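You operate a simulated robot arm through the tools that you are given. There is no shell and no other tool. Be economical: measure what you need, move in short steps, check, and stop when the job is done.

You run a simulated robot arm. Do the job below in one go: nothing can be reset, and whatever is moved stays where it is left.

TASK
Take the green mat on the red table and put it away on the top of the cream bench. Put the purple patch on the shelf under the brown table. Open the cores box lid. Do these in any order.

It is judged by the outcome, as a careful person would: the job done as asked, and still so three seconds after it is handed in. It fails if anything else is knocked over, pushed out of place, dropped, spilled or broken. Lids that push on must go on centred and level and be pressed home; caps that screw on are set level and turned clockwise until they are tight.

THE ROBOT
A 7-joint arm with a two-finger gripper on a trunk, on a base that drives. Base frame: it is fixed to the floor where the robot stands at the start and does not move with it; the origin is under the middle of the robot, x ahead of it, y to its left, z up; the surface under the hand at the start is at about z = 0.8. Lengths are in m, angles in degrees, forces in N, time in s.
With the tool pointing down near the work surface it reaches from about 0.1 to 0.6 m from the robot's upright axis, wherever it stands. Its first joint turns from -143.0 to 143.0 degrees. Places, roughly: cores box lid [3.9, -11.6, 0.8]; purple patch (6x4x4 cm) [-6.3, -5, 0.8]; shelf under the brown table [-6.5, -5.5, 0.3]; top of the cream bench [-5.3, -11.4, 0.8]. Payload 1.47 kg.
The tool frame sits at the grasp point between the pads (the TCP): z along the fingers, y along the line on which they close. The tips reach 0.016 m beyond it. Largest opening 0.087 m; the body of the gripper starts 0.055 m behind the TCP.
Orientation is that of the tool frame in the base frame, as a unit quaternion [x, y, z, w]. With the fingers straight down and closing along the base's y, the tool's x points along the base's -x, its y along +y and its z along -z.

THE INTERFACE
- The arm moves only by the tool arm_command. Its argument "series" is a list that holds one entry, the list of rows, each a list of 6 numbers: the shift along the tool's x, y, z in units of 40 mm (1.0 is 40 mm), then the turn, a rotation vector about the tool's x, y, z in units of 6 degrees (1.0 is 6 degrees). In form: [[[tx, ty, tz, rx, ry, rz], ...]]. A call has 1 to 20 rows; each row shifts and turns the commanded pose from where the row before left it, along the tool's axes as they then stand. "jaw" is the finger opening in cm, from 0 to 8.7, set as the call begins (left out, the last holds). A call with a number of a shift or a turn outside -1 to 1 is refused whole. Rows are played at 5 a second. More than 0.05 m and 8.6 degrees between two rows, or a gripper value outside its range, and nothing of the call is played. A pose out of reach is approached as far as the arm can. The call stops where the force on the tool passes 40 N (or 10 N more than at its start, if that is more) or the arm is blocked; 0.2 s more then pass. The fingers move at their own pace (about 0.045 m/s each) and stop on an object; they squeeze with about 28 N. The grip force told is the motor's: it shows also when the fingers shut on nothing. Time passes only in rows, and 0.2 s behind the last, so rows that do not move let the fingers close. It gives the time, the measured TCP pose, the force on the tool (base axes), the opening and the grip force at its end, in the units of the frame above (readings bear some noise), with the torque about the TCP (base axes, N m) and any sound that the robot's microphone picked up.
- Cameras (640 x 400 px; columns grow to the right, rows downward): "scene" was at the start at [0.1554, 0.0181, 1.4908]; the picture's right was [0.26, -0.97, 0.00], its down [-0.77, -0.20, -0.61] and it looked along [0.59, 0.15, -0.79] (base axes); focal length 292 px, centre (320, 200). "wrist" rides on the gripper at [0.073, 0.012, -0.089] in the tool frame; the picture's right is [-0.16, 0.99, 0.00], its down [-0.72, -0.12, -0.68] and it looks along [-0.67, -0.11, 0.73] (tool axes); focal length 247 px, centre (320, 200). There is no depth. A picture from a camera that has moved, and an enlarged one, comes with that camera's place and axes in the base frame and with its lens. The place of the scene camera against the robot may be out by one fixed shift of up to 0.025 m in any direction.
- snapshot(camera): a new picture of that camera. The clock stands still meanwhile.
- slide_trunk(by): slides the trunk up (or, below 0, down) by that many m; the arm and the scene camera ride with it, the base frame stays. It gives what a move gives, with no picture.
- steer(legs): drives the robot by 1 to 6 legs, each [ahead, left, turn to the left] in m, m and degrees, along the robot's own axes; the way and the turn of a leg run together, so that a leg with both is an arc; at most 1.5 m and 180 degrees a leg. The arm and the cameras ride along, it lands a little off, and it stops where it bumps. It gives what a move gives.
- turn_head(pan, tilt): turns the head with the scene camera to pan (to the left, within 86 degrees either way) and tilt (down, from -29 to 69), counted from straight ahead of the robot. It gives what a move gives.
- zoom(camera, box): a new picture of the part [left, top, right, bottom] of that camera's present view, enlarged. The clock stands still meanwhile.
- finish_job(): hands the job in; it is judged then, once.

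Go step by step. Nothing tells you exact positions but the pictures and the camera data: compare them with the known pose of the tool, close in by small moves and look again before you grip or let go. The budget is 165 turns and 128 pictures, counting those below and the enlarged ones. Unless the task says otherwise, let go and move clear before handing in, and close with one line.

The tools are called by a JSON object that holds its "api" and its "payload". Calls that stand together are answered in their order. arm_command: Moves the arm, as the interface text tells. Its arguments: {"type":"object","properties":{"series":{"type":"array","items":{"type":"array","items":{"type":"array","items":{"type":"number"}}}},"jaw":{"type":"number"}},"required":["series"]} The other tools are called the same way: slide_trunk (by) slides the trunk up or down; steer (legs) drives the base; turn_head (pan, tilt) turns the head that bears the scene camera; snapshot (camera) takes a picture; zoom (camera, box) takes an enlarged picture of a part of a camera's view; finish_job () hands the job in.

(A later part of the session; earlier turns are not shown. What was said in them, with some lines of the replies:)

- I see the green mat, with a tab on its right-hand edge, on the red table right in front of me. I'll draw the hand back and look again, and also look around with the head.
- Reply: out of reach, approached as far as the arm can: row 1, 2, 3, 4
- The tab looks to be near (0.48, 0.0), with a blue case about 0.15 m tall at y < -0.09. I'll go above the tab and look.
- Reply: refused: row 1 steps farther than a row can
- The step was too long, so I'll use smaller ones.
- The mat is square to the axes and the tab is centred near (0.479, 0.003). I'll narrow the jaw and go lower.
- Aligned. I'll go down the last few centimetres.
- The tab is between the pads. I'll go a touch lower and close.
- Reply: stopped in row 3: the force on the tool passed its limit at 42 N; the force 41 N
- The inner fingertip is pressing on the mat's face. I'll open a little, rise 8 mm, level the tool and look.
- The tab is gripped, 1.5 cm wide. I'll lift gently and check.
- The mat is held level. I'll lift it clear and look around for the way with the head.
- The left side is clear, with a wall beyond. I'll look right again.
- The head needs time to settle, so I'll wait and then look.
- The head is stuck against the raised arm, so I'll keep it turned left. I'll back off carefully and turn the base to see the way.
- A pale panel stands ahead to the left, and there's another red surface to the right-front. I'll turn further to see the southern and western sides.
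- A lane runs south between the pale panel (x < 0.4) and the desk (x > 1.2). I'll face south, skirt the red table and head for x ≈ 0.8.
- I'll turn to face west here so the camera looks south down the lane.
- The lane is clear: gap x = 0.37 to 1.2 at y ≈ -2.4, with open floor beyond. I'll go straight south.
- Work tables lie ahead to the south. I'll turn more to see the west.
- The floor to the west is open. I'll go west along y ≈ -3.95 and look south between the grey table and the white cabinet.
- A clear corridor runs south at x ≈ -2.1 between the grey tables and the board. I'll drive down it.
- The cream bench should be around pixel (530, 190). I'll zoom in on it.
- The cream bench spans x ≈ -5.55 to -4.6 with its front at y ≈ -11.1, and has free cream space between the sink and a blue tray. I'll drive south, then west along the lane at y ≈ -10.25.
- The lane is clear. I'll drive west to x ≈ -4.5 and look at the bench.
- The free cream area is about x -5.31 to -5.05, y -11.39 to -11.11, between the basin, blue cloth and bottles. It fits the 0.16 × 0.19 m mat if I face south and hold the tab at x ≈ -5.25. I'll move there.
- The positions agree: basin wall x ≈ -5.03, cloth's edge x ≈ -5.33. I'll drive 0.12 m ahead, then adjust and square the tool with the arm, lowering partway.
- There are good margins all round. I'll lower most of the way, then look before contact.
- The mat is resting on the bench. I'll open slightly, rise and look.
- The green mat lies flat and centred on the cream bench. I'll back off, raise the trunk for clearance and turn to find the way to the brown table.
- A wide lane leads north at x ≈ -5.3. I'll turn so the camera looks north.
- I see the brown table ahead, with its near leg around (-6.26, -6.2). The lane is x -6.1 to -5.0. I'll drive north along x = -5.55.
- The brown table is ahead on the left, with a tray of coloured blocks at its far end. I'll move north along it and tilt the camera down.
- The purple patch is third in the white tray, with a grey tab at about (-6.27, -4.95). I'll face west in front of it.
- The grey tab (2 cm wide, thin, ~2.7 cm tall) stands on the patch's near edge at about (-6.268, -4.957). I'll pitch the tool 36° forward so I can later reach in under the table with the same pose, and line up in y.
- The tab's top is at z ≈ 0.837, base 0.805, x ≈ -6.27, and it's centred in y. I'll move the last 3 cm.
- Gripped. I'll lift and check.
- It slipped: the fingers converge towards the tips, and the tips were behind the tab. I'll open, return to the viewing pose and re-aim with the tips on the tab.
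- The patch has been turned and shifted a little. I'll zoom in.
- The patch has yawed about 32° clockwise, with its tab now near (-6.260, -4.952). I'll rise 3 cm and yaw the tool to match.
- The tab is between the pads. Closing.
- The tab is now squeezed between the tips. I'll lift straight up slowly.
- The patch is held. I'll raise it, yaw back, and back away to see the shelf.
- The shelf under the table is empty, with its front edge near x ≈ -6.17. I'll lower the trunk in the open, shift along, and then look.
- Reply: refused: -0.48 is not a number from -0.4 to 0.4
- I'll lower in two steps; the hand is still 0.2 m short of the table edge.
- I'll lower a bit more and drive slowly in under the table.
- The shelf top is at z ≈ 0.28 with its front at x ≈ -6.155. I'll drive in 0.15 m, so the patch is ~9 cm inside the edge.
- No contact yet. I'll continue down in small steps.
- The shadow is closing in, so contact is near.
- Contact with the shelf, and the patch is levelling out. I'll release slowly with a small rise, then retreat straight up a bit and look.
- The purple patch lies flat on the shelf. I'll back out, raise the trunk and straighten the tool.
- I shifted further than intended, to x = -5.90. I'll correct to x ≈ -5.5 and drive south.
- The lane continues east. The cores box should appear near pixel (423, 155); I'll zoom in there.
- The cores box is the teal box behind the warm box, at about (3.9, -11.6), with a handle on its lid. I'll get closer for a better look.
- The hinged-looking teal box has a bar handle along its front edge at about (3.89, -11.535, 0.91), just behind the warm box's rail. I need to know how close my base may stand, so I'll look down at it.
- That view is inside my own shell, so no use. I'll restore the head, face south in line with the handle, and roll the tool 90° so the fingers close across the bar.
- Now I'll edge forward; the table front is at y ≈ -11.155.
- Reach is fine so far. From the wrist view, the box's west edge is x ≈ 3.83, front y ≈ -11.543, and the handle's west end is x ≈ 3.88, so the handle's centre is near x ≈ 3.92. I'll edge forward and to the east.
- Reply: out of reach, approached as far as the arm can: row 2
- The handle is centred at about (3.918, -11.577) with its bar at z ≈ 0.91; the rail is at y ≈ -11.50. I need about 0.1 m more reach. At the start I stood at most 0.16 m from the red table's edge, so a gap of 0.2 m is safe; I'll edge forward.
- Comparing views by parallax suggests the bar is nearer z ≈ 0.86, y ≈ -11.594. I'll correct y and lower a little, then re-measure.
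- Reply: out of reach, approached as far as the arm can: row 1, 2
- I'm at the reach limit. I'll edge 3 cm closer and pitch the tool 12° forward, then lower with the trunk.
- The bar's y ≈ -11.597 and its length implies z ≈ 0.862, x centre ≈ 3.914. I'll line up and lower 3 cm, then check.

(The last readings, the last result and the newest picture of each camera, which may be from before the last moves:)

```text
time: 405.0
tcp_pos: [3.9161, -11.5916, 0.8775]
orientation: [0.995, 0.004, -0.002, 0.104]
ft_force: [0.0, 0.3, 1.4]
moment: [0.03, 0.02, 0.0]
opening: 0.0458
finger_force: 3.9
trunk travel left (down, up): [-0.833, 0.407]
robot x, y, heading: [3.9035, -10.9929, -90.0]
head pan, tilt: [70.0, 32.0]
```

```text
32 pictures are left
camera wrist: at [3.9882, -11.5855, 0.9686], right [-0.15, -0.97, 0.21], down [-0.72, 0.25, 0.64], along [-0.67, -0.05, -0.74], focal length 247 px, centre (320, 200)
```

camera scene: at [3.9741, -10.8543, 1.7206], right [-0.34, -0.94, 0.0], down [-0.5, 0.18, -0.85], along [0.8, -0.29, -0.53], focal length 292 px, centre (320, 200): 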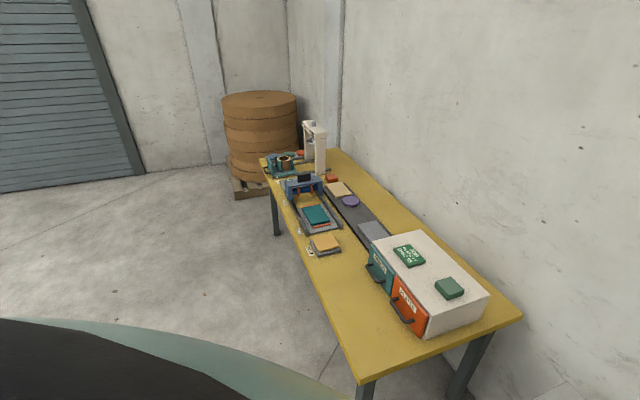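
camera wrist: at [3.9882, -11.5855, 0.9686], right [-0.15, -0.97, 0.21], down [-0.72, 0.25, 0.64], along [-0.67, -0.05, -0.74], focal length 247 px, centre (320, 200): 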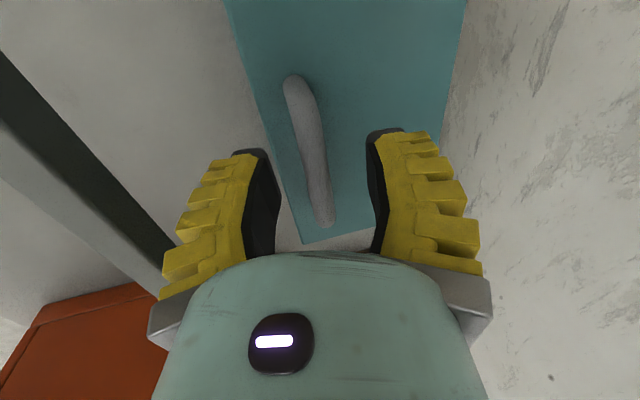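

The bar is between the fingers. A bit lower and 6 mm east, then close gently.

{"api": "arm_command", "payload": {"series": [[[0.15, 0, 0.1, 0, 0, 0], [0, 0, 0.1, 0, 0, 0], [0, 0, 0, 0, 0, 0]]]}}

{"api": "arm_command", "payload": {"series": [[[0, 0, 0, 0, 0, 0], [0, 0, 0, 0, 0, 0], [0, 0, 0, 0, 0, 0], [0, 0, 0, 0, 0, 0], [0, 0, 0, 0, 0, 0]]], "jaw": 0}}

{"api": "snapshot", "payload": {"camera": "wrist"}}

```text
time: 405.8
tcp_pos: [3.9225, -11.5951, 0.8702]
orientation: [0.995, 0.005, 0.0, 0.103]
ft_force: [-0.3, 0.5, 0.3]
moment: [0.04, -0.02, 0.03]
opening: 0.0455
finger_force: 3.7
trunk travel left (down, up): [-0.833, 0.407]
robot x, y, heading: [3.9038, -10.9945, -90.1]
head pan, tilt: [70.0, 32.0]
```

```text
time: 407.0
tcp_pos: [3.9216, -11.5912, 0.8688]
orientation: [0.995, 0.006, -0.001, 0.101]
ft_force: [-1.4, 22.8, 23.6]
moment: [0.27, -0.16, -0.29]
opening: 0.006
finger_force: 29.5
trunk travel left (down, up): [-0.833, 0.407]
robot x, y, heading: [3.9037, -10.9921, -90.3]
head pan, tilt: [70.0, 32.0]
```

```text
31 pictures are left
camera wrist: at [3.9939, -11.585, 0.9602], right [-0.15, -0.97, 0.2], down [-0.72, 0.24, 0.65], along [-0.67, -0.05, -0.74], focal length 247 px, centre (320, 200)
```

wrist: 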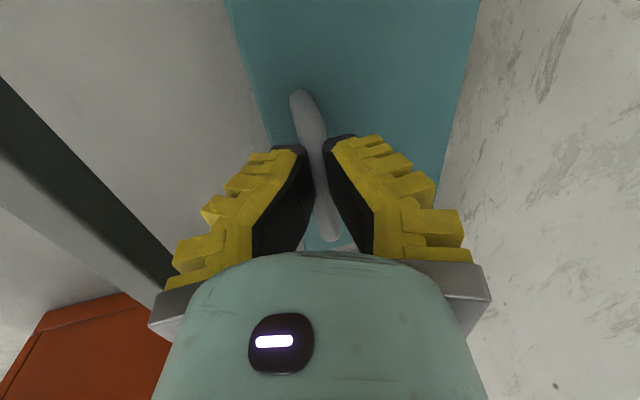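

The bar is gripped. But swinging the lid up and back needs more reach, which I gain by having the shoulder lower relative to the hand. I'll release, raise the hand by arm, lower the trunk by the same amount, and regrip.

{"api": "arm_command", "payload": {"series": [[[0, 0, 0, 0, 0, 0], [0, 0, 0, 0, 0, 0], [0, 0.1, -0.5, 0, 0, 0], [0, 0.2, -0.95, 0, 0, 0], [0, 0.2, -0.95, 0, 0, 0], [0, 0.2, -0.95, 0, 0, 0], [0, 0.2, -0.95, 0, 0, 0], [0, 0.2, -0.95, 0, 0, 0], [0, 0.2, -0.95, 0, 0, 0], [0, 0, 0, 0, 0, 0]]], "jaw": 4}}

{"api": "slide_trunk", "payload": {"by": -0.2}}

{"api": "snapshot", "payload": {"camera": "wrist"}}

```text
time: 409.2
tcp_pos: [3.9222, -11.593, 1.1228]
orientation: [0.995, 0.005, -0.001, 0.104]
ft_force: [-0.1, -0.1, -0.2]
moment: [0.01, 0.03, -0.01]
opening: 0.046
finger_force: 4.1
trunk travel left (down, up): [-0.833, 0.407]
robot x, y, heading: [3.9038, -10.9926, -90.3]
head pan, tilt: [70.0, 32.0]
```

```text
time: 411.3
tcp_pos: [3.9222, -11.5935, 0.9229]
orientation: [0.995, 0.005, -0.002, 0.104]
ft_force: [0.5, 0.6, 1.0]
moment: [-0.01, 0.01, -0.01]
opening: 0.0459
finger_force: 3.7
trunk travel left (down, up): [-0.633, 0.607]
robot x, y, heading: [3.9067, -10.9911, -90.0]
head pan, tilt: [70.0, 32.0]
```

```text
30 pictures are left
camera wrist: at [3.9945, -11.5871, 1.0131], right [-0.15, -0.97, 0.2], down [-0.72, 0.25, 0.64], along [-0.67, -0.05, -0.74], focal length 247 px, centre (320, 200)
```

wrist: 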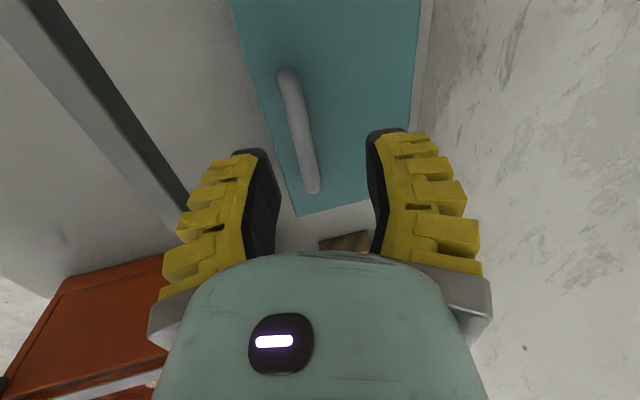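

{"api": "arm_command", "payload": {"series": [[[0, -0.19, 0.6, 0, 0, 0], [0, -0.18, 0.6, 0, 0, 0], [0, 0, 0, 0, 0, 0]]]}}

{"api": "arm_command", "payload": {"series": [[[0, 0, 0, 0, 0, 0], [0, 0, 0, 0, 0, 0], [0, 0, 0, 0, 0, 0], [0, 0, 0, 0, 0, 0], [0, 0, 0, 0, 0, 0]]], "jaw": 0}}

{"api": "snapshot", "payload": {"camera": "wrist"}}

```text
time: 412.1
tcp_pos: [3.9235, -11.5897, 0.873]
orientation: [0.995, 0.004, -0.001, 0.104]
ft_force: [0.0, 0.0, 0.0]
moment: [0.01, -0.01, -0.01]
opening: 0.0458
finger_force: 3.7
trunk travel left (down, up): [-0.633, 0.607]
robot x, y, heading: [3.9054, -10.9916, -90.1]
head pan, tilt: [70.0, 32.0]
```

```text
time: 413.3
tcp_pos: [3.9223, -11.59, 0.8737]
orientation: [0.995, 0.005, -0.001, 0.105]
ft_force: [0.0, 1.5, 9.3]
moment: [-0.01, -0.04, -0.01]
opening: 0.006
finger_force: 29.4
trunk travel left (down, up): [-0.633, 0.607]
robot x, y, heading: [3.9063, -10.9915, -90.2]
head pan, tilt: [70.0, 32.0]
```

```text
29 pictures are left
camera wrist: at [3.9951, -11.583, 0.9643], right [-0.15, -0.97, 0.21], down [-0.72, 0.25, 0.64], along [-0.67, -0.05, -0.74], focal length 247 px, centre (320, 200)
```

wrist: 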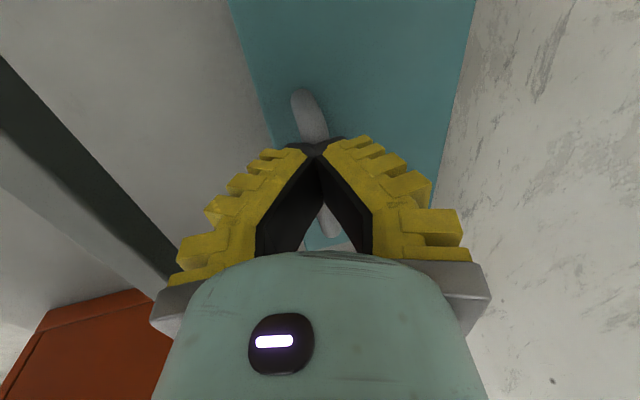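

The tips have closed on top of the bar, so I was too high. I'll open, go 13 mm lower and close again.

{"api": "arm_command", "payload": {"series": [[[0, 0, 0, 0, 0, 0], [0, 0, 0, 0, 0, 0], [0, -0.03, 0.17, 0, 0, 0], [0, -0.03, 0.17, 0, 0, 0], [0, 0, 0, 0, 0, 0]]], "jaw": 4}}

{"api": "arm_command", "payload": {"series": [[[0, 0, 0, 0, 0, 0], [0, 0, 0, 0, 0, 0], [0, 0, 0, 0, 0, 0], [0, 0, 0, 0, 0, 0], [0, 0, 0, 0, 0, 0]]], "jaw": 0}}

{"api": "snapshot", "payload": {"camera": "wrist"}}

```text
time: 414.5
tcp_pos: [3.9222, -11.5893, 0.8587]
orientation: [0.995, 0.005, -0.001, 0.103]
ft_force: [-0.9, -0.5, 0.0]
moment: [0.01, 0.01, -0.05]
opening: 0.0459
finger_force: 3.4
trunk travel left (down, up): [-0.633, 0.607]
robot x, y, heading: [3.9065, -10.995, -90.3]
head pan, tilt: [70.0, 32.0]
```

```text
time: 415.7
tcp_pos: [3.9225, -11.5929, 0.8603]
orientation: [0.994, 0.005, -0.002, 0.107]
ft_force: [0.6, -7.0, 6.2]
moment: [-0.09, -0.07, -0.19]
opening: 0.0073
finger_force: 30.3
trunk travel left (down, up): [-0.633, 0.607]
robot x, y, heading: [3.9039, -10.9911, -89.9]
head pan, tilt: [70.0, 32.0]
```

```text
28 pictures are left
camera wrist: at [3.9942, -11.5849, 0.9516], right [-0.15, -0.97, 0.21], down [-0.72, 0.25, 0.64], along [-0.67, -0.06, -0.74], focal length 247 px, centre (320, 200)
```

wrist: 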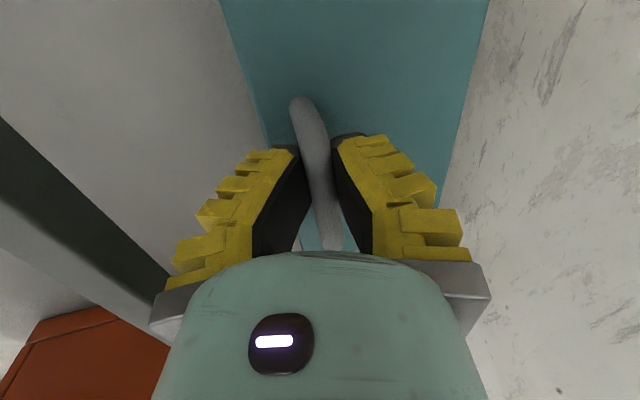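

A good grip: the bar is caught in the V above the tips. I'll lift along the first part of the hinge arc (hinge near y -11.688, z 0.83) and check forces.

{"api": "arm_command", "payload": {"series": [[[0, 0.11, -0.176, 0, 0, 0], [0, 0.11, -0.176, 0, 0, 0], [0, 0.15, -0.163, 0, 0, 0], [0, 0.15, -0.163, 0, 0, 0], [0, 0, 0, 0, 0, 0]]]}}

{"api": "snapshot", "payload": {"camera": "wrist"}}

```text
time: 416.9
tcp_pos: [3.9232, -11.6045, 0.8908]
orientation: [0.995, 0.003, -0.002, 0.103]
ft_force: [-1.2, 2.0, 0.1]
moment: [0.03, 0.03, -0.06]
opening: 0.0061
finger_force: 29.9
trunk travel left (down, up): [-0.633, 0.607]
robot x, y, heading: [3.9057, -10.996, -90.1]
head pan, tilt: [70.0, 32.0]
```

```text
27 pictures are left
camera wrist: at [3.9942, -11.5968, 0.9807], right [-0.15, -0.97, 0.2], down [-0.72, 0.25, 0.64], along [-0.67, -0.05, -0.74], focal length 247 px, centre (320, 200)
```

wrist: 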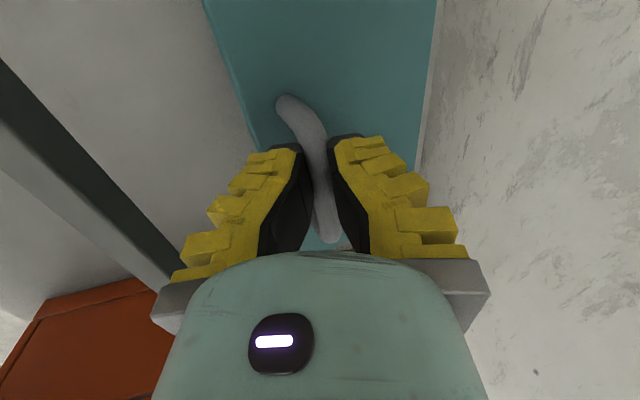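

{"api": "zoom", "payload": {"camera": "wrist", "box": [190, 0, 450, 260]}}

```text
1.54 times, centred on (320, 130) of wrist
camera zoom: at [3.9942, -11.5968, 0.9807], right [-0.15, -0.97, 0.2], down [-0.72, 0.25, 0.64], along [-0.67, -0.05, -0.74], focal length 380 px, centre (320, 308)
```

zoom: 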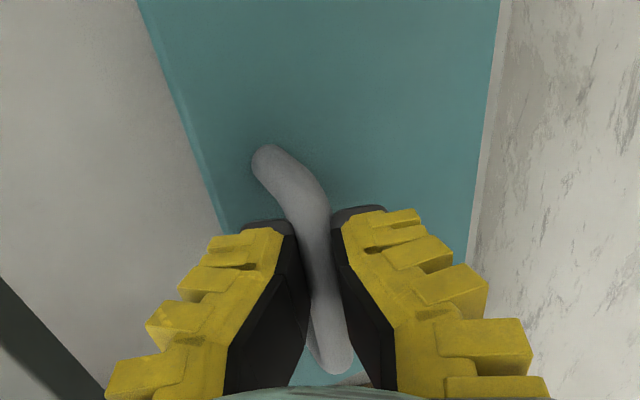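

The lid's front edge hasn't clearly risen and the handle looks bent. I'll lift a bit more along the arc and check.

{"api": "arm_command", "payload": {"series": [[[0, 0.17, -0.14, 0, 0, 0], [0, 0.17, -0.14, 0, 0, 0], [0, 0, 0, 0, 0, 0]]]}}

{"api": "zoom", "payload": {"camera": "wrist", "box": [190, 0, 450, 260]}}

```text
time: 417.7
tcp_pos: [3.9222, -11.6154, 0.9029]
orientation: [0.995, 0.005, -0.001, 0.104]
ft_force: [-0.3, 8.0, 7.5]
moment: [0.14, -0.23, -0.12]
opening: 0.0063
finger_force: 30.4
trunk travel left (down, up): [-0.633, 0.607]
robot x, y, heading: [3.9037, -10.9897, -90.1]
head pan, tilt: [70.0, 32.0]
```

```text
1.54 times, centred on (320, 130) of wrist
camera zoom: at [3.9941, -11.6081, 0.994], right [-0.15, -0.97, 0.2], down [-0.72, 0.25, 0.64], along [-0.67, -0.05, -0.74], focal length 380 px, centre (320, 308)
```

zoom: 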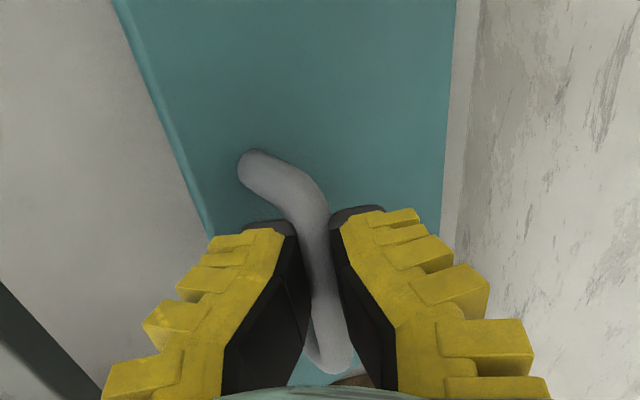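

The lid's front rim is now showing as it tilts up, with low forces. I'll continue, slightly more upward.

{"api": "arm_command", "payload": {"series": [[[0, 0.16, -0.16, 0, 0, 0], [0, 0.16, -0.14, 0, 0, 0], [0, 0, 0, 0, 0, 0]]]}}

{"api": "snapshot", "payload": {"camera": "wrist"}}

```text
time: 418.5
tcp_pos: [3.9223, -11.6263, 0.918]
orientation: [0.995, 0.006, -0.001, 0.104]
ft_force: [-0.3, 9.8, 13.5]
moment: [0.09, 0.06, 0.01]
opening: 0.0061
finger_force: 27.9
trunk travel left (down, up): [-0.633, 0.607]
robot x, y, heading: [3.9051, -10.9914, -89.8]
head pan, tilt: [70.0, 32.0]
```

```text
24 pictures are left
camera wrist: at [3.9944, -11.6186, 1.0081], right [-0.15, -0.97, 0.2], down [-0.72, 0.25, 0.64], along [-0.67, -0.05, -0.74], focal length 247 px, centre (320, 200)
```

wrist: 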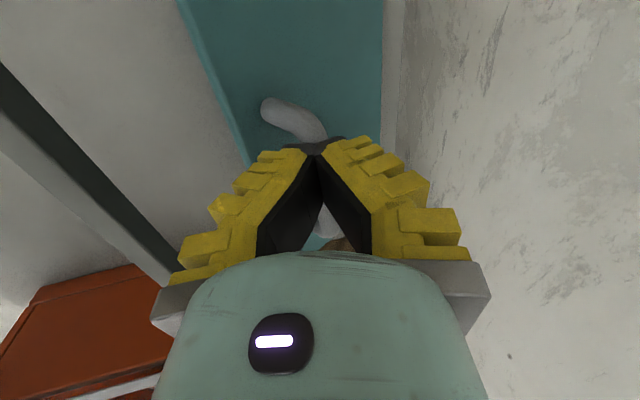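

Re-reading the image: the "bend" is the handle's leg showing as the lid tilts, so the lid is up at roughly 40°. The front finger is now behind the bar on my side, so I'll push back (-y) along the arc while bringing the tool upright.

{"api": "arm_command", "payload": {"series": [[[0, 0.25, -0.1, 0.5, 0, 0], [0, 0.27, -0.12, 0.5, 0, 0], [0, 0, 0, 0, 0, 0]]]}}

{"api": "snapshot", "payload": {"camera": "wrist"}}

```text
time: 419.3
tcp_pos: [3.9219, -11.6448, 0.9307]
orientation: [0.999, 0.004, -0.001, 0.052]
ft_force: [-1.1, -0.1, -0.1]
moment: [-0.01, 0.0, 0.01]
opening: 0.0
finger_force: 27.8
trunk travel left (down, up): [-0.633, 0.607]
robot x, y, heading: [3.9112, -10.9946, -90.0]
head pan, tilt: [70.0, 32.0]
```

```text
23 pictures are left
camera wrist: at [3.9944, -11.6477, 1.0212], right [-0.15, -0.98, 0.1], down [-0.72, 0.18, 0.67], along [-0.67, 0.03, -0.74], focal length 247 px, centre (320, 200)
```

wrist: 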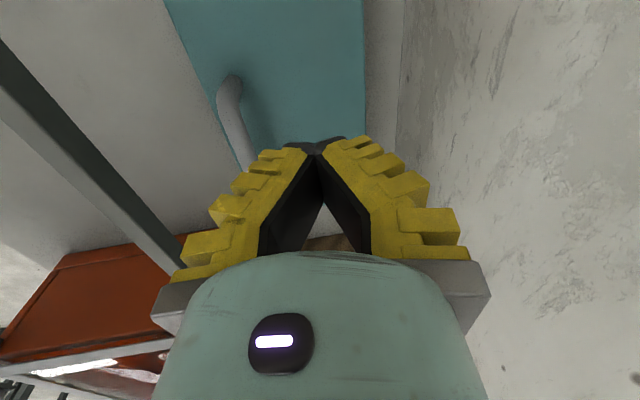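

The bar slipped out. The reaction was pushing radially outward, so my path cut inside the true arc; the hinge is higher and further back than I assumed. I'll rise, open, re-align and try again with a steeper arc, so that the fingertips hook the bar.

{"api": "arm_command", "payload": {"series": [[[0, 0, -0.6, 0, 0, 0], [0, -0.65, -0.1, 0, 0, 0], [0, -0.65, 0, 0, 0, 0], [0, 0, 0.3, 0, 0, 0], [0, 0, 0, 0, 0, 0]]], "jaw": 4}}

{"api": "snapshot", "payload": {"camera": "wrist"}}

```text
time: 420.5
tcp_pos: [3.9216, -11.6008, 0.9338]
orientation: [0.999, 0.004, -0.002, 0.053]
ft_force: [-0.4, 0.0, -0.3]
moment: [-0.01, 0.0, -0.01]
opening: 0.0456
finger_force: 4.2
out of reach, approached as far as the arm can: row 1, 2
trunk travel left (down, up): [-0.633, 0.607]
robot x, y, heading: [3.9013, -10.9945, -90.0]
head pan, tilt: [70.0, 32.0]
```

```text
22 pictures are left
camera wrist: at [3.9953, -11.604, 1.025], right [-0.15, -0.98, 0.1], down [-0.72, 0.18, 0.67], along [-0.67, 0.02, -0.74], focal length 247 px, centre (320, 200)
```

wrist: 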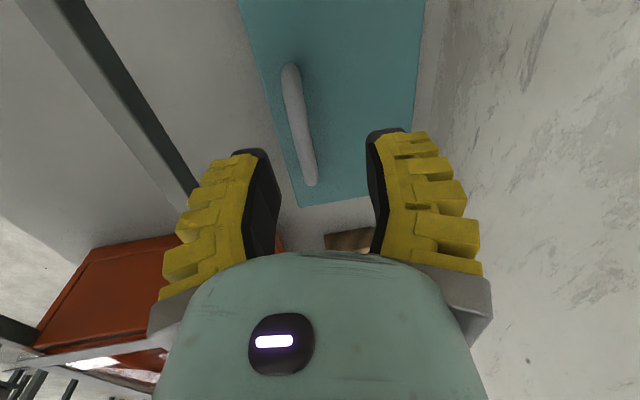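

The lid has fallen shut and the handle is as before. I'll set 18° pitch for reach, use a better trunk height, and re-approach the bar.

{"api": "arm_command", "payload": {"series": [[[0, 0, 0, -1, 0, 0], [0, 0, 0, -1, 0, 0], [0, 0, 0, 0, 0, 0]]]}}

{"api": "slide_trunk", "payload": {"by": 0.08}}

{"api": "arm_command", "payload": {"series": [[[0, -0.3, 0.7, 0, 0, 0], [0, -0.3, 0.7, 0, 0, 0], [0, -0.3, 0.7, 0, 0, 0], [0, -0.3, 0.7, 0, 0, 0], [0, 0, 0, 0, 0, 0]]]}}

{"api": "snapshot", "payload": {"camera": "wrist"}}

```text
time: 421.3
tcp_pos: [3.9227, -11.6008, 0.9349]
orientation: [0.988, 0.005, -0.001, 0.156]
ft_force: [-0.4, -0.4, 0.1]
moment: [-0.04, -0.02, 0.01]
opening: 0.046
finger_force: 4.3
trunk travel left (down, up): [-0.633, 0.607]
robot x, y, heading: [3.901, -10.9941, -90.1]
head pan, tilt: [70.0, 32.0]
```

```text
time: 422.5
tcp_pos: [3.922, -11.6012, 1.0131]
orientation: [0.988, 0.005, -0.001, 0.156]
ft_force: [0.1, -0.1, -0.4]
moment: [0.02, 0.0, 0.0]
opening: 0.0461
finger_force: 4.1
trunk travel left (down, up): [-0.713, 0.527]
robot x, y, heading: [3.907, -10.9917, -90.1]
head pan, tilt: [70.0, 32.0]
```

```text
time: 423.7
tcp_pos: [3.9224, -11.5892, 0.8931]
orientation: [0.988, 0.004, -0.001, 0.156]
ft_force: [-1.1, 0.2, -0.4]
moment: [0.01, 0.02, -0.01]
opening: 0.0456
finger_force: 4.1
trunk travel left (down, up): [-0.713, 0.527]
robot x, y, heading: [3.9084, -10.9897, -90.1]
head pan, tilt: [70.0, 32.0]
```

```text
21 pictures are left
camera wrist: at [3.9945, -11.5728, 0.9815], right [-0.15, -0.94, 0.3], down [-0.72, 0.31, 0.61], along [-0.67, -0.13, -0.73], focal length 247 px, centre (320, 200)
```

wrist: 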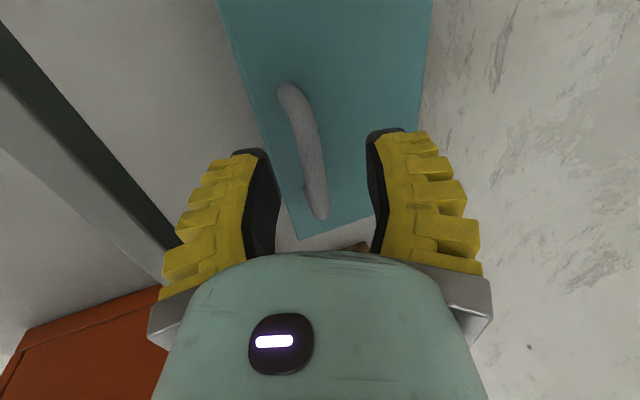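

{"api": "arm_command", "payload": {"series": [[[0, -0.16, 0.45, 0, 0, 0], [0, -0.16, 0.45, 0, 0, 0], [0, 0, 0, 0, 0, 0]]]}}

{"api": "arm_command", "payload": {"series": [[[0, 0, 0, 0, 0, 0], [0, 0, 0, 0, 0, 0], [0, 0, 0, 0, 0, 0], [0, 0, 0, 0, 0, 0], [0, 0, 0, 0, 0, 0]]], "jaw": 0}}

{"api": "snapshot", "payload": {"camera": "wrist"}}

```text
time: 424.5
tcp_pos: [3.9223, -11.5887, 0.8556]
orientation: [0.988, 0.005, -0.001, 0.156]
ft_force: [0.4, 0.3, 0.3]
moment: [0.0, 0.0, 0.0]
opening: 0.0458
finger_force: 3.7
trunk travel left (down, up): [-0.713, 0.527]
robot x, y, heading: [3.9041, -10.9912, -90.1]
head pan, tilt: [70.0, 32.0]
```

```text
time: 425.7
tcp_pos: [3.9206, -11.5912, 0.8577]
orientation: [0.987, 0.005, -0.001, 0.159]
ft_force: [0.4, -13.9, 0.5]
moment: [0.03, -0.12, -0.17]
opening: 0.0074
finger_force: 30.0
trunk travel left (down, up): [-0.713, 0.527]
robot x, y, heading: [3.9083, -10.9956, -90.0]
head pan, tilt: [70.0, 32.0]
```

```text
20 pictures are left
camera wrist: at [3.9939, -11.5759, 0.947], right [-0.15, -0.94, 0.31], down [-0.72, 0.32, 0.61], along [-0.67, -0.13, -0.73], focal length 247 px, centre (320, 200)
```

wrist: 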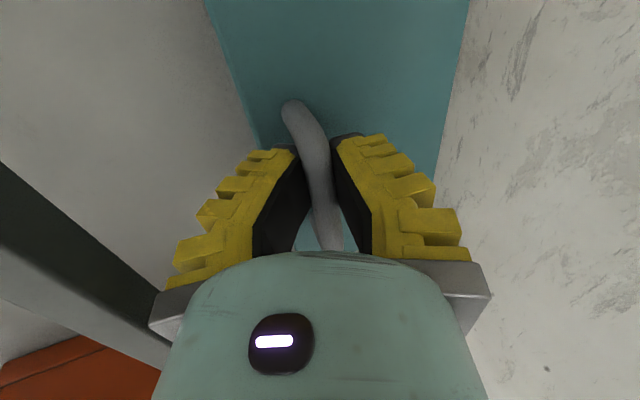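

Gripped well. Following the steeper arc now, in short checks.

{"api": "arm_command", "payload": {"series": [[[0, 0.11, -0.207, 0, 0, 0], [0, 0.11, -0.207, 0, 0, 0], [0, 0.137, -0.175, 0, 0, 0], [0, 0.137, -0.175, 0, 0, 0]]]}}

{"api": "arm_command", "payload": {"series": [[[0, 0.165, -0.15, 0, 0, 0], [0, 0.165, -0.15, 0, 0, 0]]]}}

{"api": "snapshot", "payload": {"camera": "wrist"}}

```text
time: 426.7
tcp_pos: [3.9211, -11.5982, 0.8887]
orientation: [0.988, 0.005, -0.003, 0.155]
ft_force: [-0.3, -0.8, 0.9]
moment: [0.0, 0.0, 0.0]
opening: 0.0
finger_force: 27.9
trunk travel left (down, up): [-0.713, 0.527]
robot x, y, heading: [3.9048, -10.9953, -90.3]
head pan, tilt: [70.0, 32.0]
```

```text
time: 427.3
tcp_pos: [3.9219, -11.6077, 0.9044]
orientation: [0.988, 0.005, -0.001, 0.156]
ft_force: [0.1, -0.9, -0.7]
moment: [-0.02, -0.04, 0.03]
opening: 0.0
finger_force: 27.9
trunk travel left (down, up): [-0.713, 0.527]
robot x, y, heading: [3.9104, -10.9916, -90.1]
head pan, tilt: [70.0, 32.0]
```

```text
19 pictures are left
camera wrist: at [3.9937, -11.5923, 0.9941], right [-0.15, -0.94, 0.3], down [-0.72, 0.31, 0.61], along [-0.67, -0.13, -0.73], focal length 247 px, centre (320, 200)
```

wrist: 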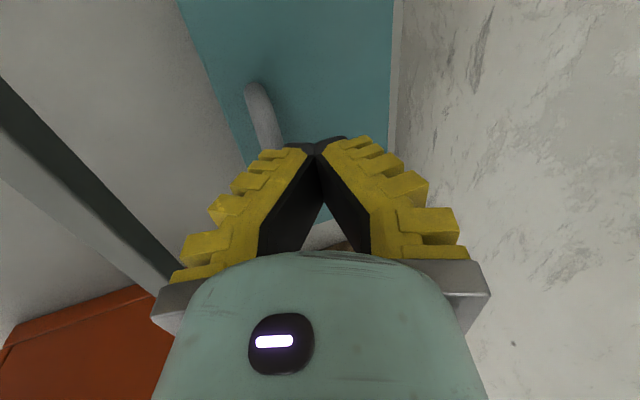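

It slipped sooner this time, so the steeper arc was wrong: the true arc is the flatter one (hinge near -11.688, 0.828), and drifting outside it pulls the bar out of the tips. I'll regrip, centred, and follow the flatter arc with a slight inward bias.

{"api": "arm_command", "payload": {"series": [[[0, 0.155, -0.475, 0, 0, 0], [0, -0.397, -0.13, 0, 0, 0], [0, 0, 0, 0, 0, 0], [0, -0.268, 0.825, 0, 0, 0], [0, -0.268, 0.825, 0, 0, 0], [0, 0, 0, 0, 0, 0]]], "jaw": 4}}

{"api": "snapshot", "payload": {"camera": "wrist"}}

```text
time: 428.7
tcp_pos: [3.9191, -11.5907, 0.8541]
orientation: [0.988, 0.005, -0.002, 0.156]
ft_force: [0.6, 1.4, 0.4]
moment: [0.01, -0.01, -0.02]
opening: 0.0458
finger_force: 4.2
trunk travel left (down, up): [-0.713, 0.527]
robot x, y, heading: [3.9061, -10.994, -89.9]
head pan, tilt: [70.0, 32.0]
```

```text
18 pictures are left
camera wrist: at [3.9919, -11.5747, 0.9437], right [-0.15, -0.94, 0.3], down [-0.72, 0.31, 0.61], along [-0.67, -0.13, -0.73], focal length 247 px, centre (320, 200)
```

wrist: 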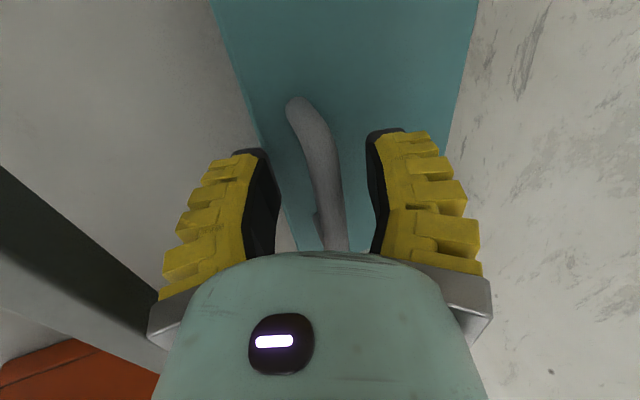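

{"api": "arm_command", "payload": {"series": [[[0, 0.04, 0.07, 0, 0, 0], [0, 0, 0, 0, 0, 0]]]}}

{"api": "arm_command", "payload": {"series": [[[0, 0, 0, 0, 0, 0], [0, 0, 0, 0, 0, 0], [0, 0, 0, 0, 0, 0], [0, 0, 0, 0, 0, 0], [0, 0, 0, 0, 0, 0]]], "jaw": 0}}

{"api": "arm_command", "payload": {"series": [[[0, 0.13, -0.15, 0, 0, 0], [0, 0.13, -0.15, 0, 0, 0]]]}}

```text
time: 429.3
tcp_pos: [3.9189, -11.5934, 0.8524]
orientation: [0.988, 0.004, -0.001, 0.156]
ft_force: [0.5, 0.5, -0.6]
moment: [0.04, 0.01, -0.01]
opening: 0.0457
finger_force: 3.5
trunk travel left (down, up): [-0.713, 0.527]
robot x, y, heading: [3.9047, -10.9925, -89.8]
head pan, tilt: [70.0, 32.0]
```

```text
time: 430.5
tcp_pos: [3.9204, -11.5968, 0.8535]
orientation: [0.987, 0.005, -0.001, 0.158]
ft_force: [0.5, -12.4, -5.1]
moment: [0.02, -0.14, -0.16]
opening: 0.0077
finger_force: 29.8
trunk travel left (down, up): [-0.713, 0.527]
robot x, y, heading: [3.9057, -10.9955, -90.0]
head pan, tilt: [70.0, 32.0]
```

```text
time: 431.1
tcp_pos: [3.9195, -11.6023, 0.8711]
orientation: [0.988, 0.006, -0.001, 0.157]
ft_force: [-1.9, -26.7, -19.7]
moment: [0.17, 0.17, -0.16]
opening: 0.0059
finger_force: 30.2
trunk travel left (down, up): [-0.713, 0.527]
robot x, y, heading: [3.9079, -10.9958, -90.3]
head pan, tilt: [70.0, 32.0]
```

The force says I'm outside the arc, so I'll shift -y to null it.

{"api": "arm_command", "payload": {"series": [[[0, 0.14, 0.04, 0, 0, 0], [0, 0, 0, 0, 0, 0]]]}}

{"api": "snapshot", "payload": {"camera": "wrist"}}

```text
time: 431.7
tcp_pos: [3.9197, -11.6042, 0.867]
orientation: [0.988, 0.005, -0.002, 0.155]
ft_force: [-2.3, -7.2, -6.6]
moment: [0.22, -0.09, -0.04]
opening: 0.0062
finger_force: 29.3
trunk travel left (down, up): [-0.713, 0.527]
robot x, y, heading: [3.9092, -10.9887, -90.3]
head pan, tilt: [70.0, 32.0]
```

```text
17 pictures are left
camera wrist: at [3.9925, -11.5884, 0.9579], right [-0.15, -0.94, 0.3], down [-0.72, 0.31, 0.62], along [-0.67, -0.13, -0.73], focal length 247 px, centre (320, 200)
```

wrist: 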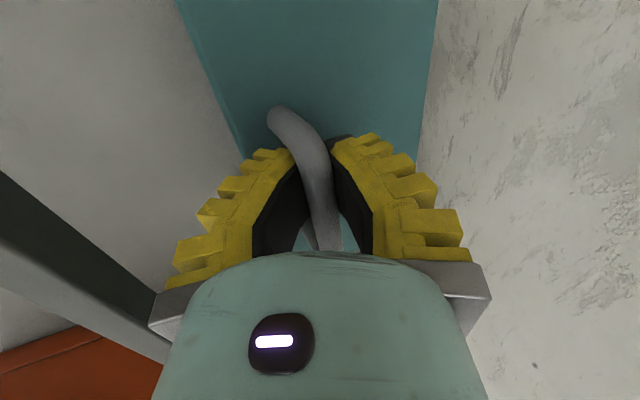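

The bar is now deep in the V. Continuing in small steps with force feedback.

{"api": "arm_command", "payload": {"series": [[[0, 0.185, -0.144, 0, 0, 0], [0, 0.185, -0.144, 0, 0, 0]]]}}

{"api": "arm_command", "payload": {"series": [[[0, 0.19, -0.1, 0, 0, 0], [0, 0.19, -0.1, 0, 0, 0]]]}}

```text
time: 432.3
tcp_pos: [3.9204, -11.6156, 0.8842]
orientation: [0.988, 0.005, -0.003, 0.155]
ft_force: [-5.2, -5.1, -10.6]
moment: [0.37, 0.16, 0.08]
opening: 0.0058
finger_force: 30.3
trunk travel left (down, up): [-0.713, 0.527]
robot x, y, heading: [3.906, -10.9926, -90.4]
head pan, tilt: [70.0, 32.0]
```

```text
time: 432.9
tcp_pos: [3.919, -11.6275, 0.8956]
orientation: [0.988, 0.003, -0.003, 0.154]
ft_force: [-9.4, -4.1, -12.8]
moment: [0.34, 0.09, -0.02]
opening: 0.0061
finger_force: 29.8
trunk travel left (down, up): [-0.713, 0.527]
robot x, y, heading: [3.9042, -10.9921, -90.2]
head pan, tilt: [70.0, 32.0]
```

{"api": "arm_command", "payload": {"series": [[[-0.05, 0.19, -0.05, 0, 0, 0], [0, 0.19, -0.05, 0, 0, 0]]]}}

{"api": "snapshot", "payload": {"camera": "wrist"}}

```text
time: 433.5
tcp_pos: [3.9189, -11.6408, 0.9031]
orientation: [0.988, 0.006, -0.002, 0.155]
ft_force: [-5.4, -8.5, -18.2]
moment: [0.14, 0.1, -0.13]
opening: 0.0059
finger_force: 30.4
trunk travel left (down, up): [-0.713, 0.527]
robot x, y, heading: [3.904, -10.9943, -90.3]
head pan, tilt: [70.0, 32.0]
```

```text
16 pictures are left
camera wrist: at [3.9912, -11.6241, 0.9926], right [-0.15, -0.94, 0.3], down [-0.72, 0.31, 0.61], along [-0.67, -0.13, -0.73], focal length 247 px, centre (320, 200)
```

wrist: 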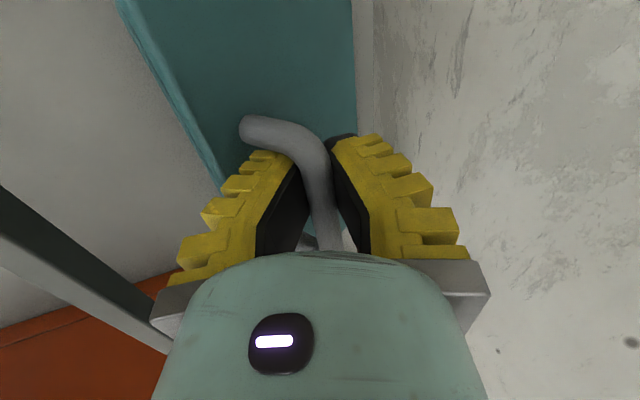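

Working well: the lid is near 45° with the bar deep in the V. The force is radially inward, so I'll go flatter.

{"api": "arm_command", "payload": {"series": [[[0, 0.17, 0.03, 0, 0, 0], [0, 0.17, 0.02, 0, 0, 0]]]}}

{"api": "arm_command", "payload": {"series": [[[0, 0.19, -0.01, 0, 0, 0], [0, 0.19, -0.01, 0, 0, 0]]]}}

```text
time: 434.1
tcp_pos: [3.9187, -11.6535, 0.9058]
orientation: [0.988, 0.004, -0.001, 0.156]
ft_force: [-4.2, -3.5, -13.7]
moment: [0.05, -0.21, -0.1]
opening: 0.006
finger_force: 29.9
trunk travel left (down, up): [-0.713, 0.527]
robot x, y, heading: [3.9086, -10.9925, -89.8]
head pan, tilt: [70.0, 32.0]
```

```text
time: 434.7
tcp_pos: [3.92, -11.6673, 0.9102]
orientation: [0.988, 0.005, -0.002, 0.153]
ft_force: [-3.9, -5.2, -19.3]
moment: [0.07, 0.34, -0.01]
opening: 0.0058
finger_force: 30.1
trunk travel left (down, up): [-0.713, 0.527]
robot x, y, heading: [3.9023, -10.9897, -90.1]
head pan, tilt: [70.0, 32.0]
```

{"api": "arm_command", "payload": {"series": [[[0, 0.17, 0.08, 0, 0, 0], [0, 0.17, 0.08, 0, 0, 0]]]}}

{"api": "snapshot", "payload": {"camera": "wrist"}}

```text
time: 435.3
tcp_pos: [3.9195, -11.6825, 0.9095]
orientation: [0.988, 0.004, -0.001, 0.155]
ft_force: [-5.3, -1.0, -15.2]
moment: [-0.04, 0.1, 0.01]
opening: 0.006
finger_force: 29.9
trunk travel left (down, up): [-0.713, 0.527]
robot x, y, heading: [3.9043, -10.9866, -90.3]
head pan, tilt: [70.0, 32.0]
```

```text
15 pictures are left
camera wrist: at [3.9913, -11.6663, 0.999], right [-0.15, -0.94, 0.3], down [-0.72, 0.31, 0.62], along [-0.67, -0.13, -0.73], focal length 247 px, centre (320, 200)
```

wrist: 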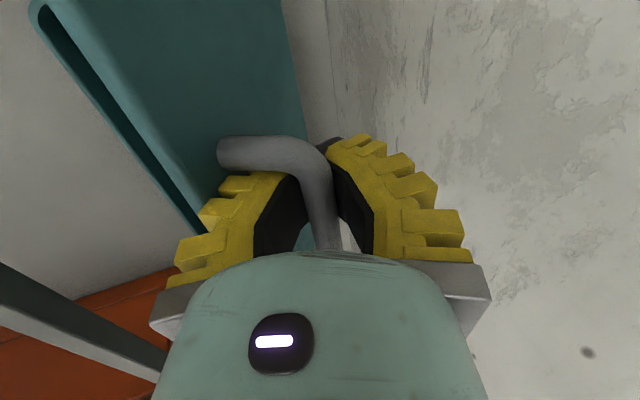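

The lid is about 65–70° open and firmly held. Continuing.

{"api": "arm_command", "payload": {"series": [[[0, 0.165, 0.105, 0, 0, 0], [0, 0.165, 0.105, 0, 0, 0]]]}}

{"api": "arm_command", "payload": {"series": [[[0, 0.165, 0.11, 0, 0, 0], [0, 0.165, 0.11, 0, 0, 0]]]}}

{"api": "snapshot", "payload": {"camera": "wrist"}}

```text
time: 435.9
tcp_pos: [3.9183, -11.6999, 0.9084]
orientation: [0.988, 0.005, -0.002, 0.157]
ft_force: [-6.0, 3.0, 3.8]
moment: [0.29, -0.24, 0.04]
opening: 0.0
finger_force: 28.9
trunk travel left (down, up): [-0.713, 0.527]
robot x, y, heading: [3.9069, -10.9955, -90.3]
head pan, tilt: [70.0, 32.0]
```

```text
time: 436.5
tcp_pos: [3.9195, -11.716, 0.9032]
orientation: [0.988, 0.005, -0.002, 0.156]
ft_force: [-9.0, 2.5, 9.9]
moment: [0.45, -0.28, 0.13]
opening: 0.0
finger_force: 28.6
trunk travel left (down, up): [-0.713, 0.527]
robot x, y, heading: [3.9054, -10.9946, -90.0]
head pan, tilt: [70.0, 32.0]
```

```text
14 pictures are left
camera wrist: at [3.9913, -11.6989, 0.9929], right [-0.15, -0.94, 0.31], down [-0.72, 0.31, 0.62], along [-0.67, -0.13, -0.73], focal length 247 px, centre (320, 200)
```

wrist: 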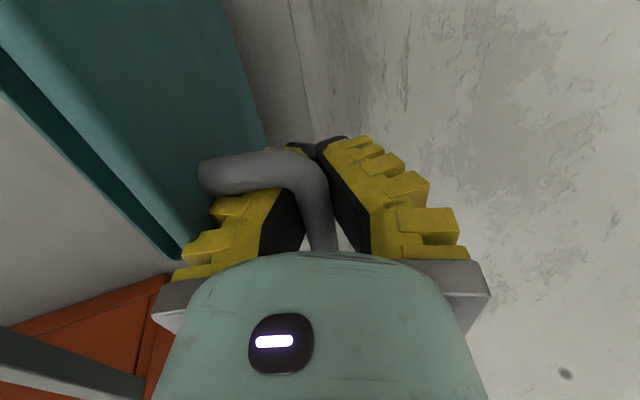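

The tips have closed right under the bar, so it's fully caged, and the lid is near 80–90°. I'll push a little further back past vertical.

{"api": "arm_command", "payload": {"series": [[[0, 0.2, 0.03, 0, 0, 0], [0, 0.2, 0.05, 0, 0, 0]]]}}

{"api": "snapshot", "payload": {"camera": "wrist"}}

```text
time: 437.1
tcp_pos: [3.9189, -11.7274, 0.9025]
orientation: [0.988, 0.004, -0.001, 0.153]
ft_force: [-10.4, 16.0, 18.8]
moment: [2.16, -1.19, 0.27]
opening: 0.0046
finger_force: 29.6
trunk travel left (down, up): [-0.713, 0.527]
robot x, y, heading: [3.9094, -10.9909, -90.2]
head pan, tilt: [70.0, 32.0]
```

```text
13 pictures are left
camera wrist: at [3.9912, -11.712, 0.9922], right [-0.15, -0.94, 0.3], down [-0.72, 0.31, 0.62], along [-0.67, -0.12, -0.73], focal length 247 px, centre (320, 200)
```

wrist: 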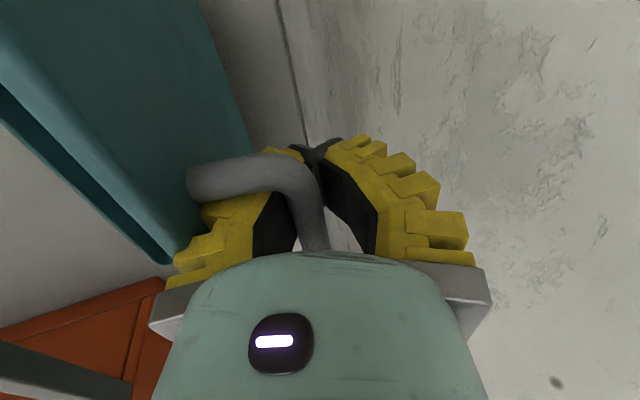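

The rear fingertip seems to be touching the wall. I need to judge the lid's angle, so I'll zoom in.

{"api": "zoom", "payload": {"camera": "wrist", "box": [0, 0, 400, 260]}}

```text
1.54 times, centred on (200, 130) of wrist
camera zoom: at [3.9912, -11.712, 0.9922], right [-0.15, -0.94, 0.3], down [-0.72, 0.31, 0.62], along [-0.67, -0.12, -0.73], focal length 380 px, centre (505, 308)
```

zoom: 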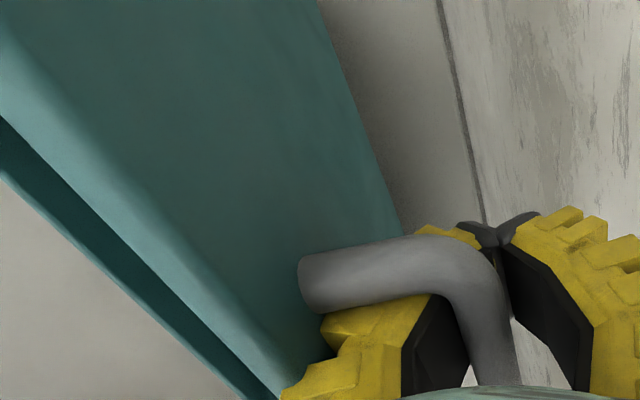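

The lid is about 75–80° open and the gripper body is against the wall, so I can't carry it past vertical this way. Plan: come back to ~60°, open the jaw a little so the bar rests only on the front finger, then dash back and lift away, letting the lid coast past vertical onto the wall.

{"api": "arm_command", "payload": {"series": [[[0, -0.39, -0.2, 0, 0, 0], [0, -0.39, -0.2, 0, 0, 0], [0, -0.39, -0.2, 0, 0, 0], [0, 0, 0, 0, 0, 0]]]}}

{"api": "arm_command", "payload": {"series": [[[0, 0, 0, 0, 0, 0], [0, 0, 0, 0, 0, 0]]], "jaw": 1.5}}

{"api": "snapshot", "payload": {"camera": "wrist"}}

```text
time: 438.0
tcp_pos: [3.9182, -11.671, 0.9068]
orientation: [0.989, 0.004, -0.002, 0.147]
ft_force: [-1.9, -5.4, -24.5]
moment: [-0.07, 0.2, -0.07]
opening: 0.0061
finger_force: 29.2
trunk travel left (down, up): [-0.713, 0.527]
robot x, y, heading: [3.9045, -10.9934, -90.1]
head pan, tilt: [70.0, 32.0]
stopped in row 4: the force on the tool passed its limit at 46 N (the readings are from after the stop); the commanded pose is now the measured one
```

```text
time: 438.6
tcp_pos: [3.9196, -11.6756, 0.9111]
orientation: [0.988, 0.004, -0.003, 0.152]
ft_force: [-4.3, 0.7, 1.5]
moment: [0.01, -0.01, 0.11]
opening: 0.0219
finger_force: 5.0
trunk travel left (down, up): [-0.713, 0.527]
robot x, y, heading: [3.907, -10.995, -90.1]
head pan, tilt: [70.0, 32.0]
```

```text
11 pictures are left
camera wrist: at [3.9915, -11.6603, 1.0002], right [-0.15, -0.94, 0.3], down [-0.72, 0.31, 0.62], along [-0.68, -0.12, -0.73], focal length 247 px, centre (320, 200)
```

wrist: 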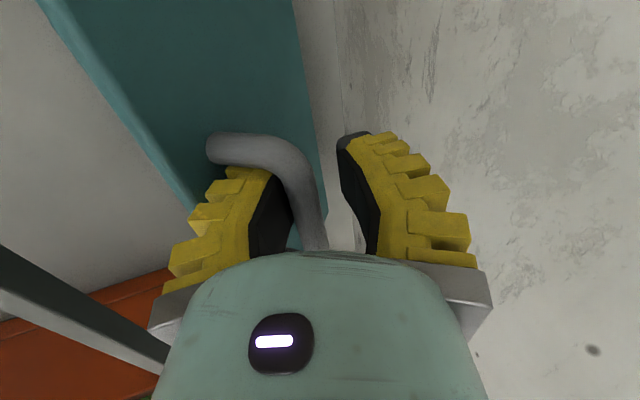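

The bar now rests on the front finger with low force. I'll narrow the jaw slightly, pitch to ~25° and back off for a longer run-up.

{"api": "arm_command", "payload": {"series": [[[0, -0.45, -0.07, -0.6, 0, 0], [0, -0.446, -0.096, -0.6, 0, 0], [0, 0, 0, 0, 0, 0]]], "jaw": 1.0}}

{"api": "snapshot", "payload": {"camera": "wrist"}}

```text
time: 439.4
tcp_pos: [3.9187, -11.6398, 0.9044]
orientation: [0.977, 0.005, -0.003, 0.213]
ft_force: [-5.5, 1.0, 0.6]
moment: [0.05, 0.04, 0.09]
opening: 0.0171
finger_force: 5.4
trunk travel left (down, up): [-0.713, 0.527]
robot x, y, heading: [3.9068, -10.9945, -90.0]
head pan, tilt: [70.0, 32.0]
```

```text
10 pictures are left
camera wrist: at [3.9915, -11.6133, 0.9914], right [-0.15, -0.9, 0.41], down [-0.72, 0.38, 0.57], along [-0.67, -0.22, -0.71], focal length 247 px, centre (320, 200)
```

wrist: 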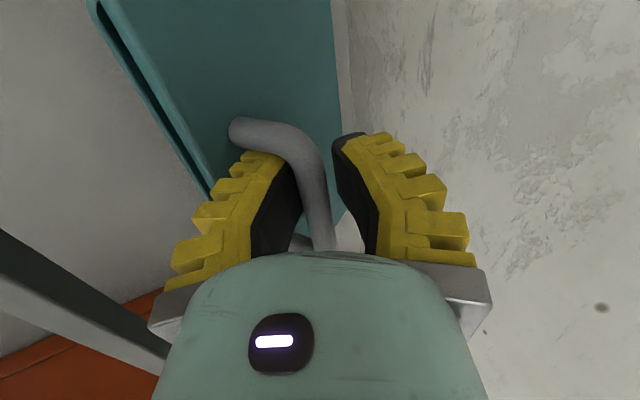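

Ready: two fast rows back, then straight up and away.

{"api": "arm_command", "payload": {"series": [[[0, 0.985, 0.318, 0, 0, 0], [0, 0.985, 0.318, 0, 0, 0], [0, 0.42, -0.9, 0, 0, 0], [0, 0.3, -0.7, 0, 0, 0], [0, 0, 0, 0, 0, 0]]]}}

{"api": "snapshot", "payload": {"camera": "wrist"}}

```text
time: 440.6
tcp_pos: [3.9241, -11.7214, 0.9834]
orientation: [0.977, 0.006, 0.0, 0.213]
ft_force: [-0.2, -0.5, -0.1]
moment: [-0.01, 0.0, 0.01]
opening: 0.0165
finger_force: 5.3
trunk travel left (down, up): [-0.713, 0.527]
robot x, y, heading: [3.9055, -10.9929, -90.1]
head pan, tilt: [70.0, 32.0]
```

```text
9 pictures are left
camera wrist: at [3.9957, -11.6948, 1.0706], right [-0.15, -0.9, 0.41], down [-0.73, 0.38, 0.57], along [-0.67, -0.22, -0.71], focal length 247 px, centre (320, 200)
```

wrist: 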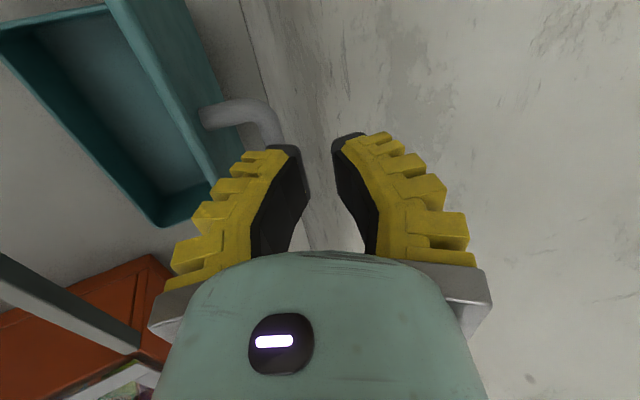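

The lid is open: I can see inside the box, and the hand is free of it. I'll wait a couple of seconds and check that it stays.

{"api": "arm_command", "payload": {"series": [[[0, 0.1, -0.4, 0, 0, 0], [0, 0, 0, 0, 0, 0], [0, 0, 0, 0, 0, 0], [0, 0, 0, 0, 0, 0], [0, 0, 0, 0, 0, 0], [0, 0, 0, 0, 0, 0], [0, 0, 0, 0, 0, 0], [0, 0, 0, 0, 0, 0], [0, 0, 0, 0, 0, 0], [0, 0, 0, 0, 0, 0]]]}}

{"api": "snapshot", "payload": {"camera": "wrist"}}

```text
time: 442.8
tcp_pos: [3.9232, -11.7194, 1.0]
orientation: [0.977, 0.006, -0.001, 0.212]
ft_force: [-0.3, 0.4, 0.2]
moment: [-0.05, 0.01, -0.04]
opening: 0.0167
finger_force: 5.3
trunk travel left (down, up): [-0.713, 0.527]
robot x, y, heading: [3.9057, -10.99, -90.0]
head pan, tilt: [70.0, 32.0]
```

```text
8 pictures are left
camera wrist: at [3.9952, -11.6918, 1.086], right [-0.15, -0.9, 0.41], down [-0.72, 0.38, 0.57], along [-0.67, -0.21, -0.71], focal length 247 px, centre (320, 200)
```

wrist: 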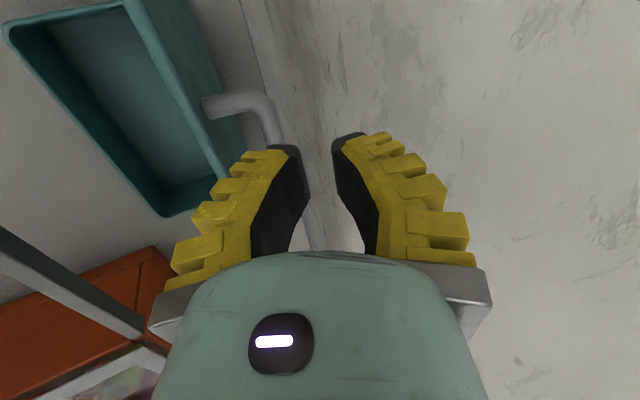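

It stays open, leaning back. I'll raise the trunk clear of the lid, back away and take a final look.

{"api": "slide_trunk", "payload": {"by": 0.18}}

{"api": "steer", "payload": {"legs": [[-0.5, 0, 0]]}}

{"api": "steer", "payload": {"legs": [[0, 0, -60]]}}

{"api": "zoom", "payload": {"camera": "scene", "box": [120, 120, 500, 360]}}

```text
time: 444.8
tcp_pos: [3.9224, -11.7176, 1.1797]
orientation: [0.977, 0.006, -0.001, 0.213]
ft_force: [-0.1, -0.5, -1.4]
moment: [0.0, 0.02, -0.01]
opening: 0.0166
finger_force: 4.7
trunk travel left (down, up): [-0.893, 0.347]
robot x, y, heading: [3.9083, -10.9921, -89.9]
head pan, tilt: [70.0, 32.0]
```

```text
time: 447.7
tcp_pos: [3.9242, -11.2221, 1.1798]
orientation: [0.977, 0.006, -0.002, 0.213]
ft_force: [-0.5, 0.7, -0.6]
moment: [-0.01, -0.01, -0.01]
opening: 0.0169
finger_force: 5.2
trunk travel left (down, up): [-0.893, 0.347]
robot x, y, heading: [3.904, -10.4935, -90.0]
head pan, tilt: [70.0, 32.0]
```

```text
time: 450.8
tcp_pos: [3.2844, -10.8725, 1.1787]
orientation: [0.848, -0.486, -0.108, 0.183]
ft_force: [-0.4, -0.8, 0.1]
moment: [-0.02, 0.01, 0.01]
opening: 0.0168
finger_force: 5.0
trunk travel left (down, up): [-0.893, 0.347]
robot x, y, heading: [3.9019, -10.4994, -150.3]
head pan, tilt: [70.0, 32.0]
```

```text
1.67 times, centred on (310, 240) of scene
camera zoom: at [3.8731, -10.621, 1.5886], right [-0.99, -0.17, 0.0], down [-0.09, 0.52, -0.85], along [0.14, -0.84, -0.53], focal length 486 px, centre (337, 133)
```

zoom: 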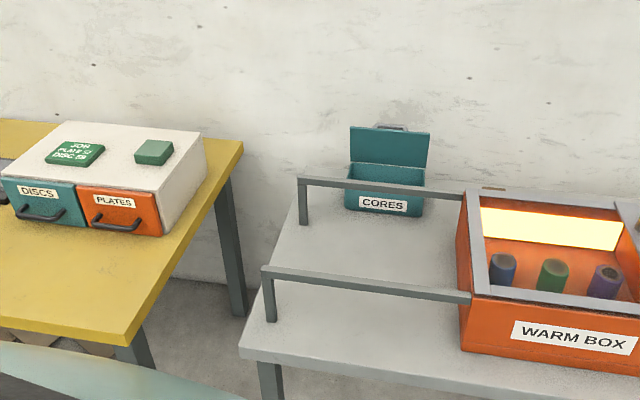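

The cores box stands open with its lid leaning back, and everything around it is in place. The mat and the patch were already set down and released, so I'm handing in.

{"api": "finish_job", "payload": {}}

```text
The job is handed in.
```

The green mat is on top of the cream bench, the purple patch is on the shelf under the brown table, and the cores box lid is open and staying open.
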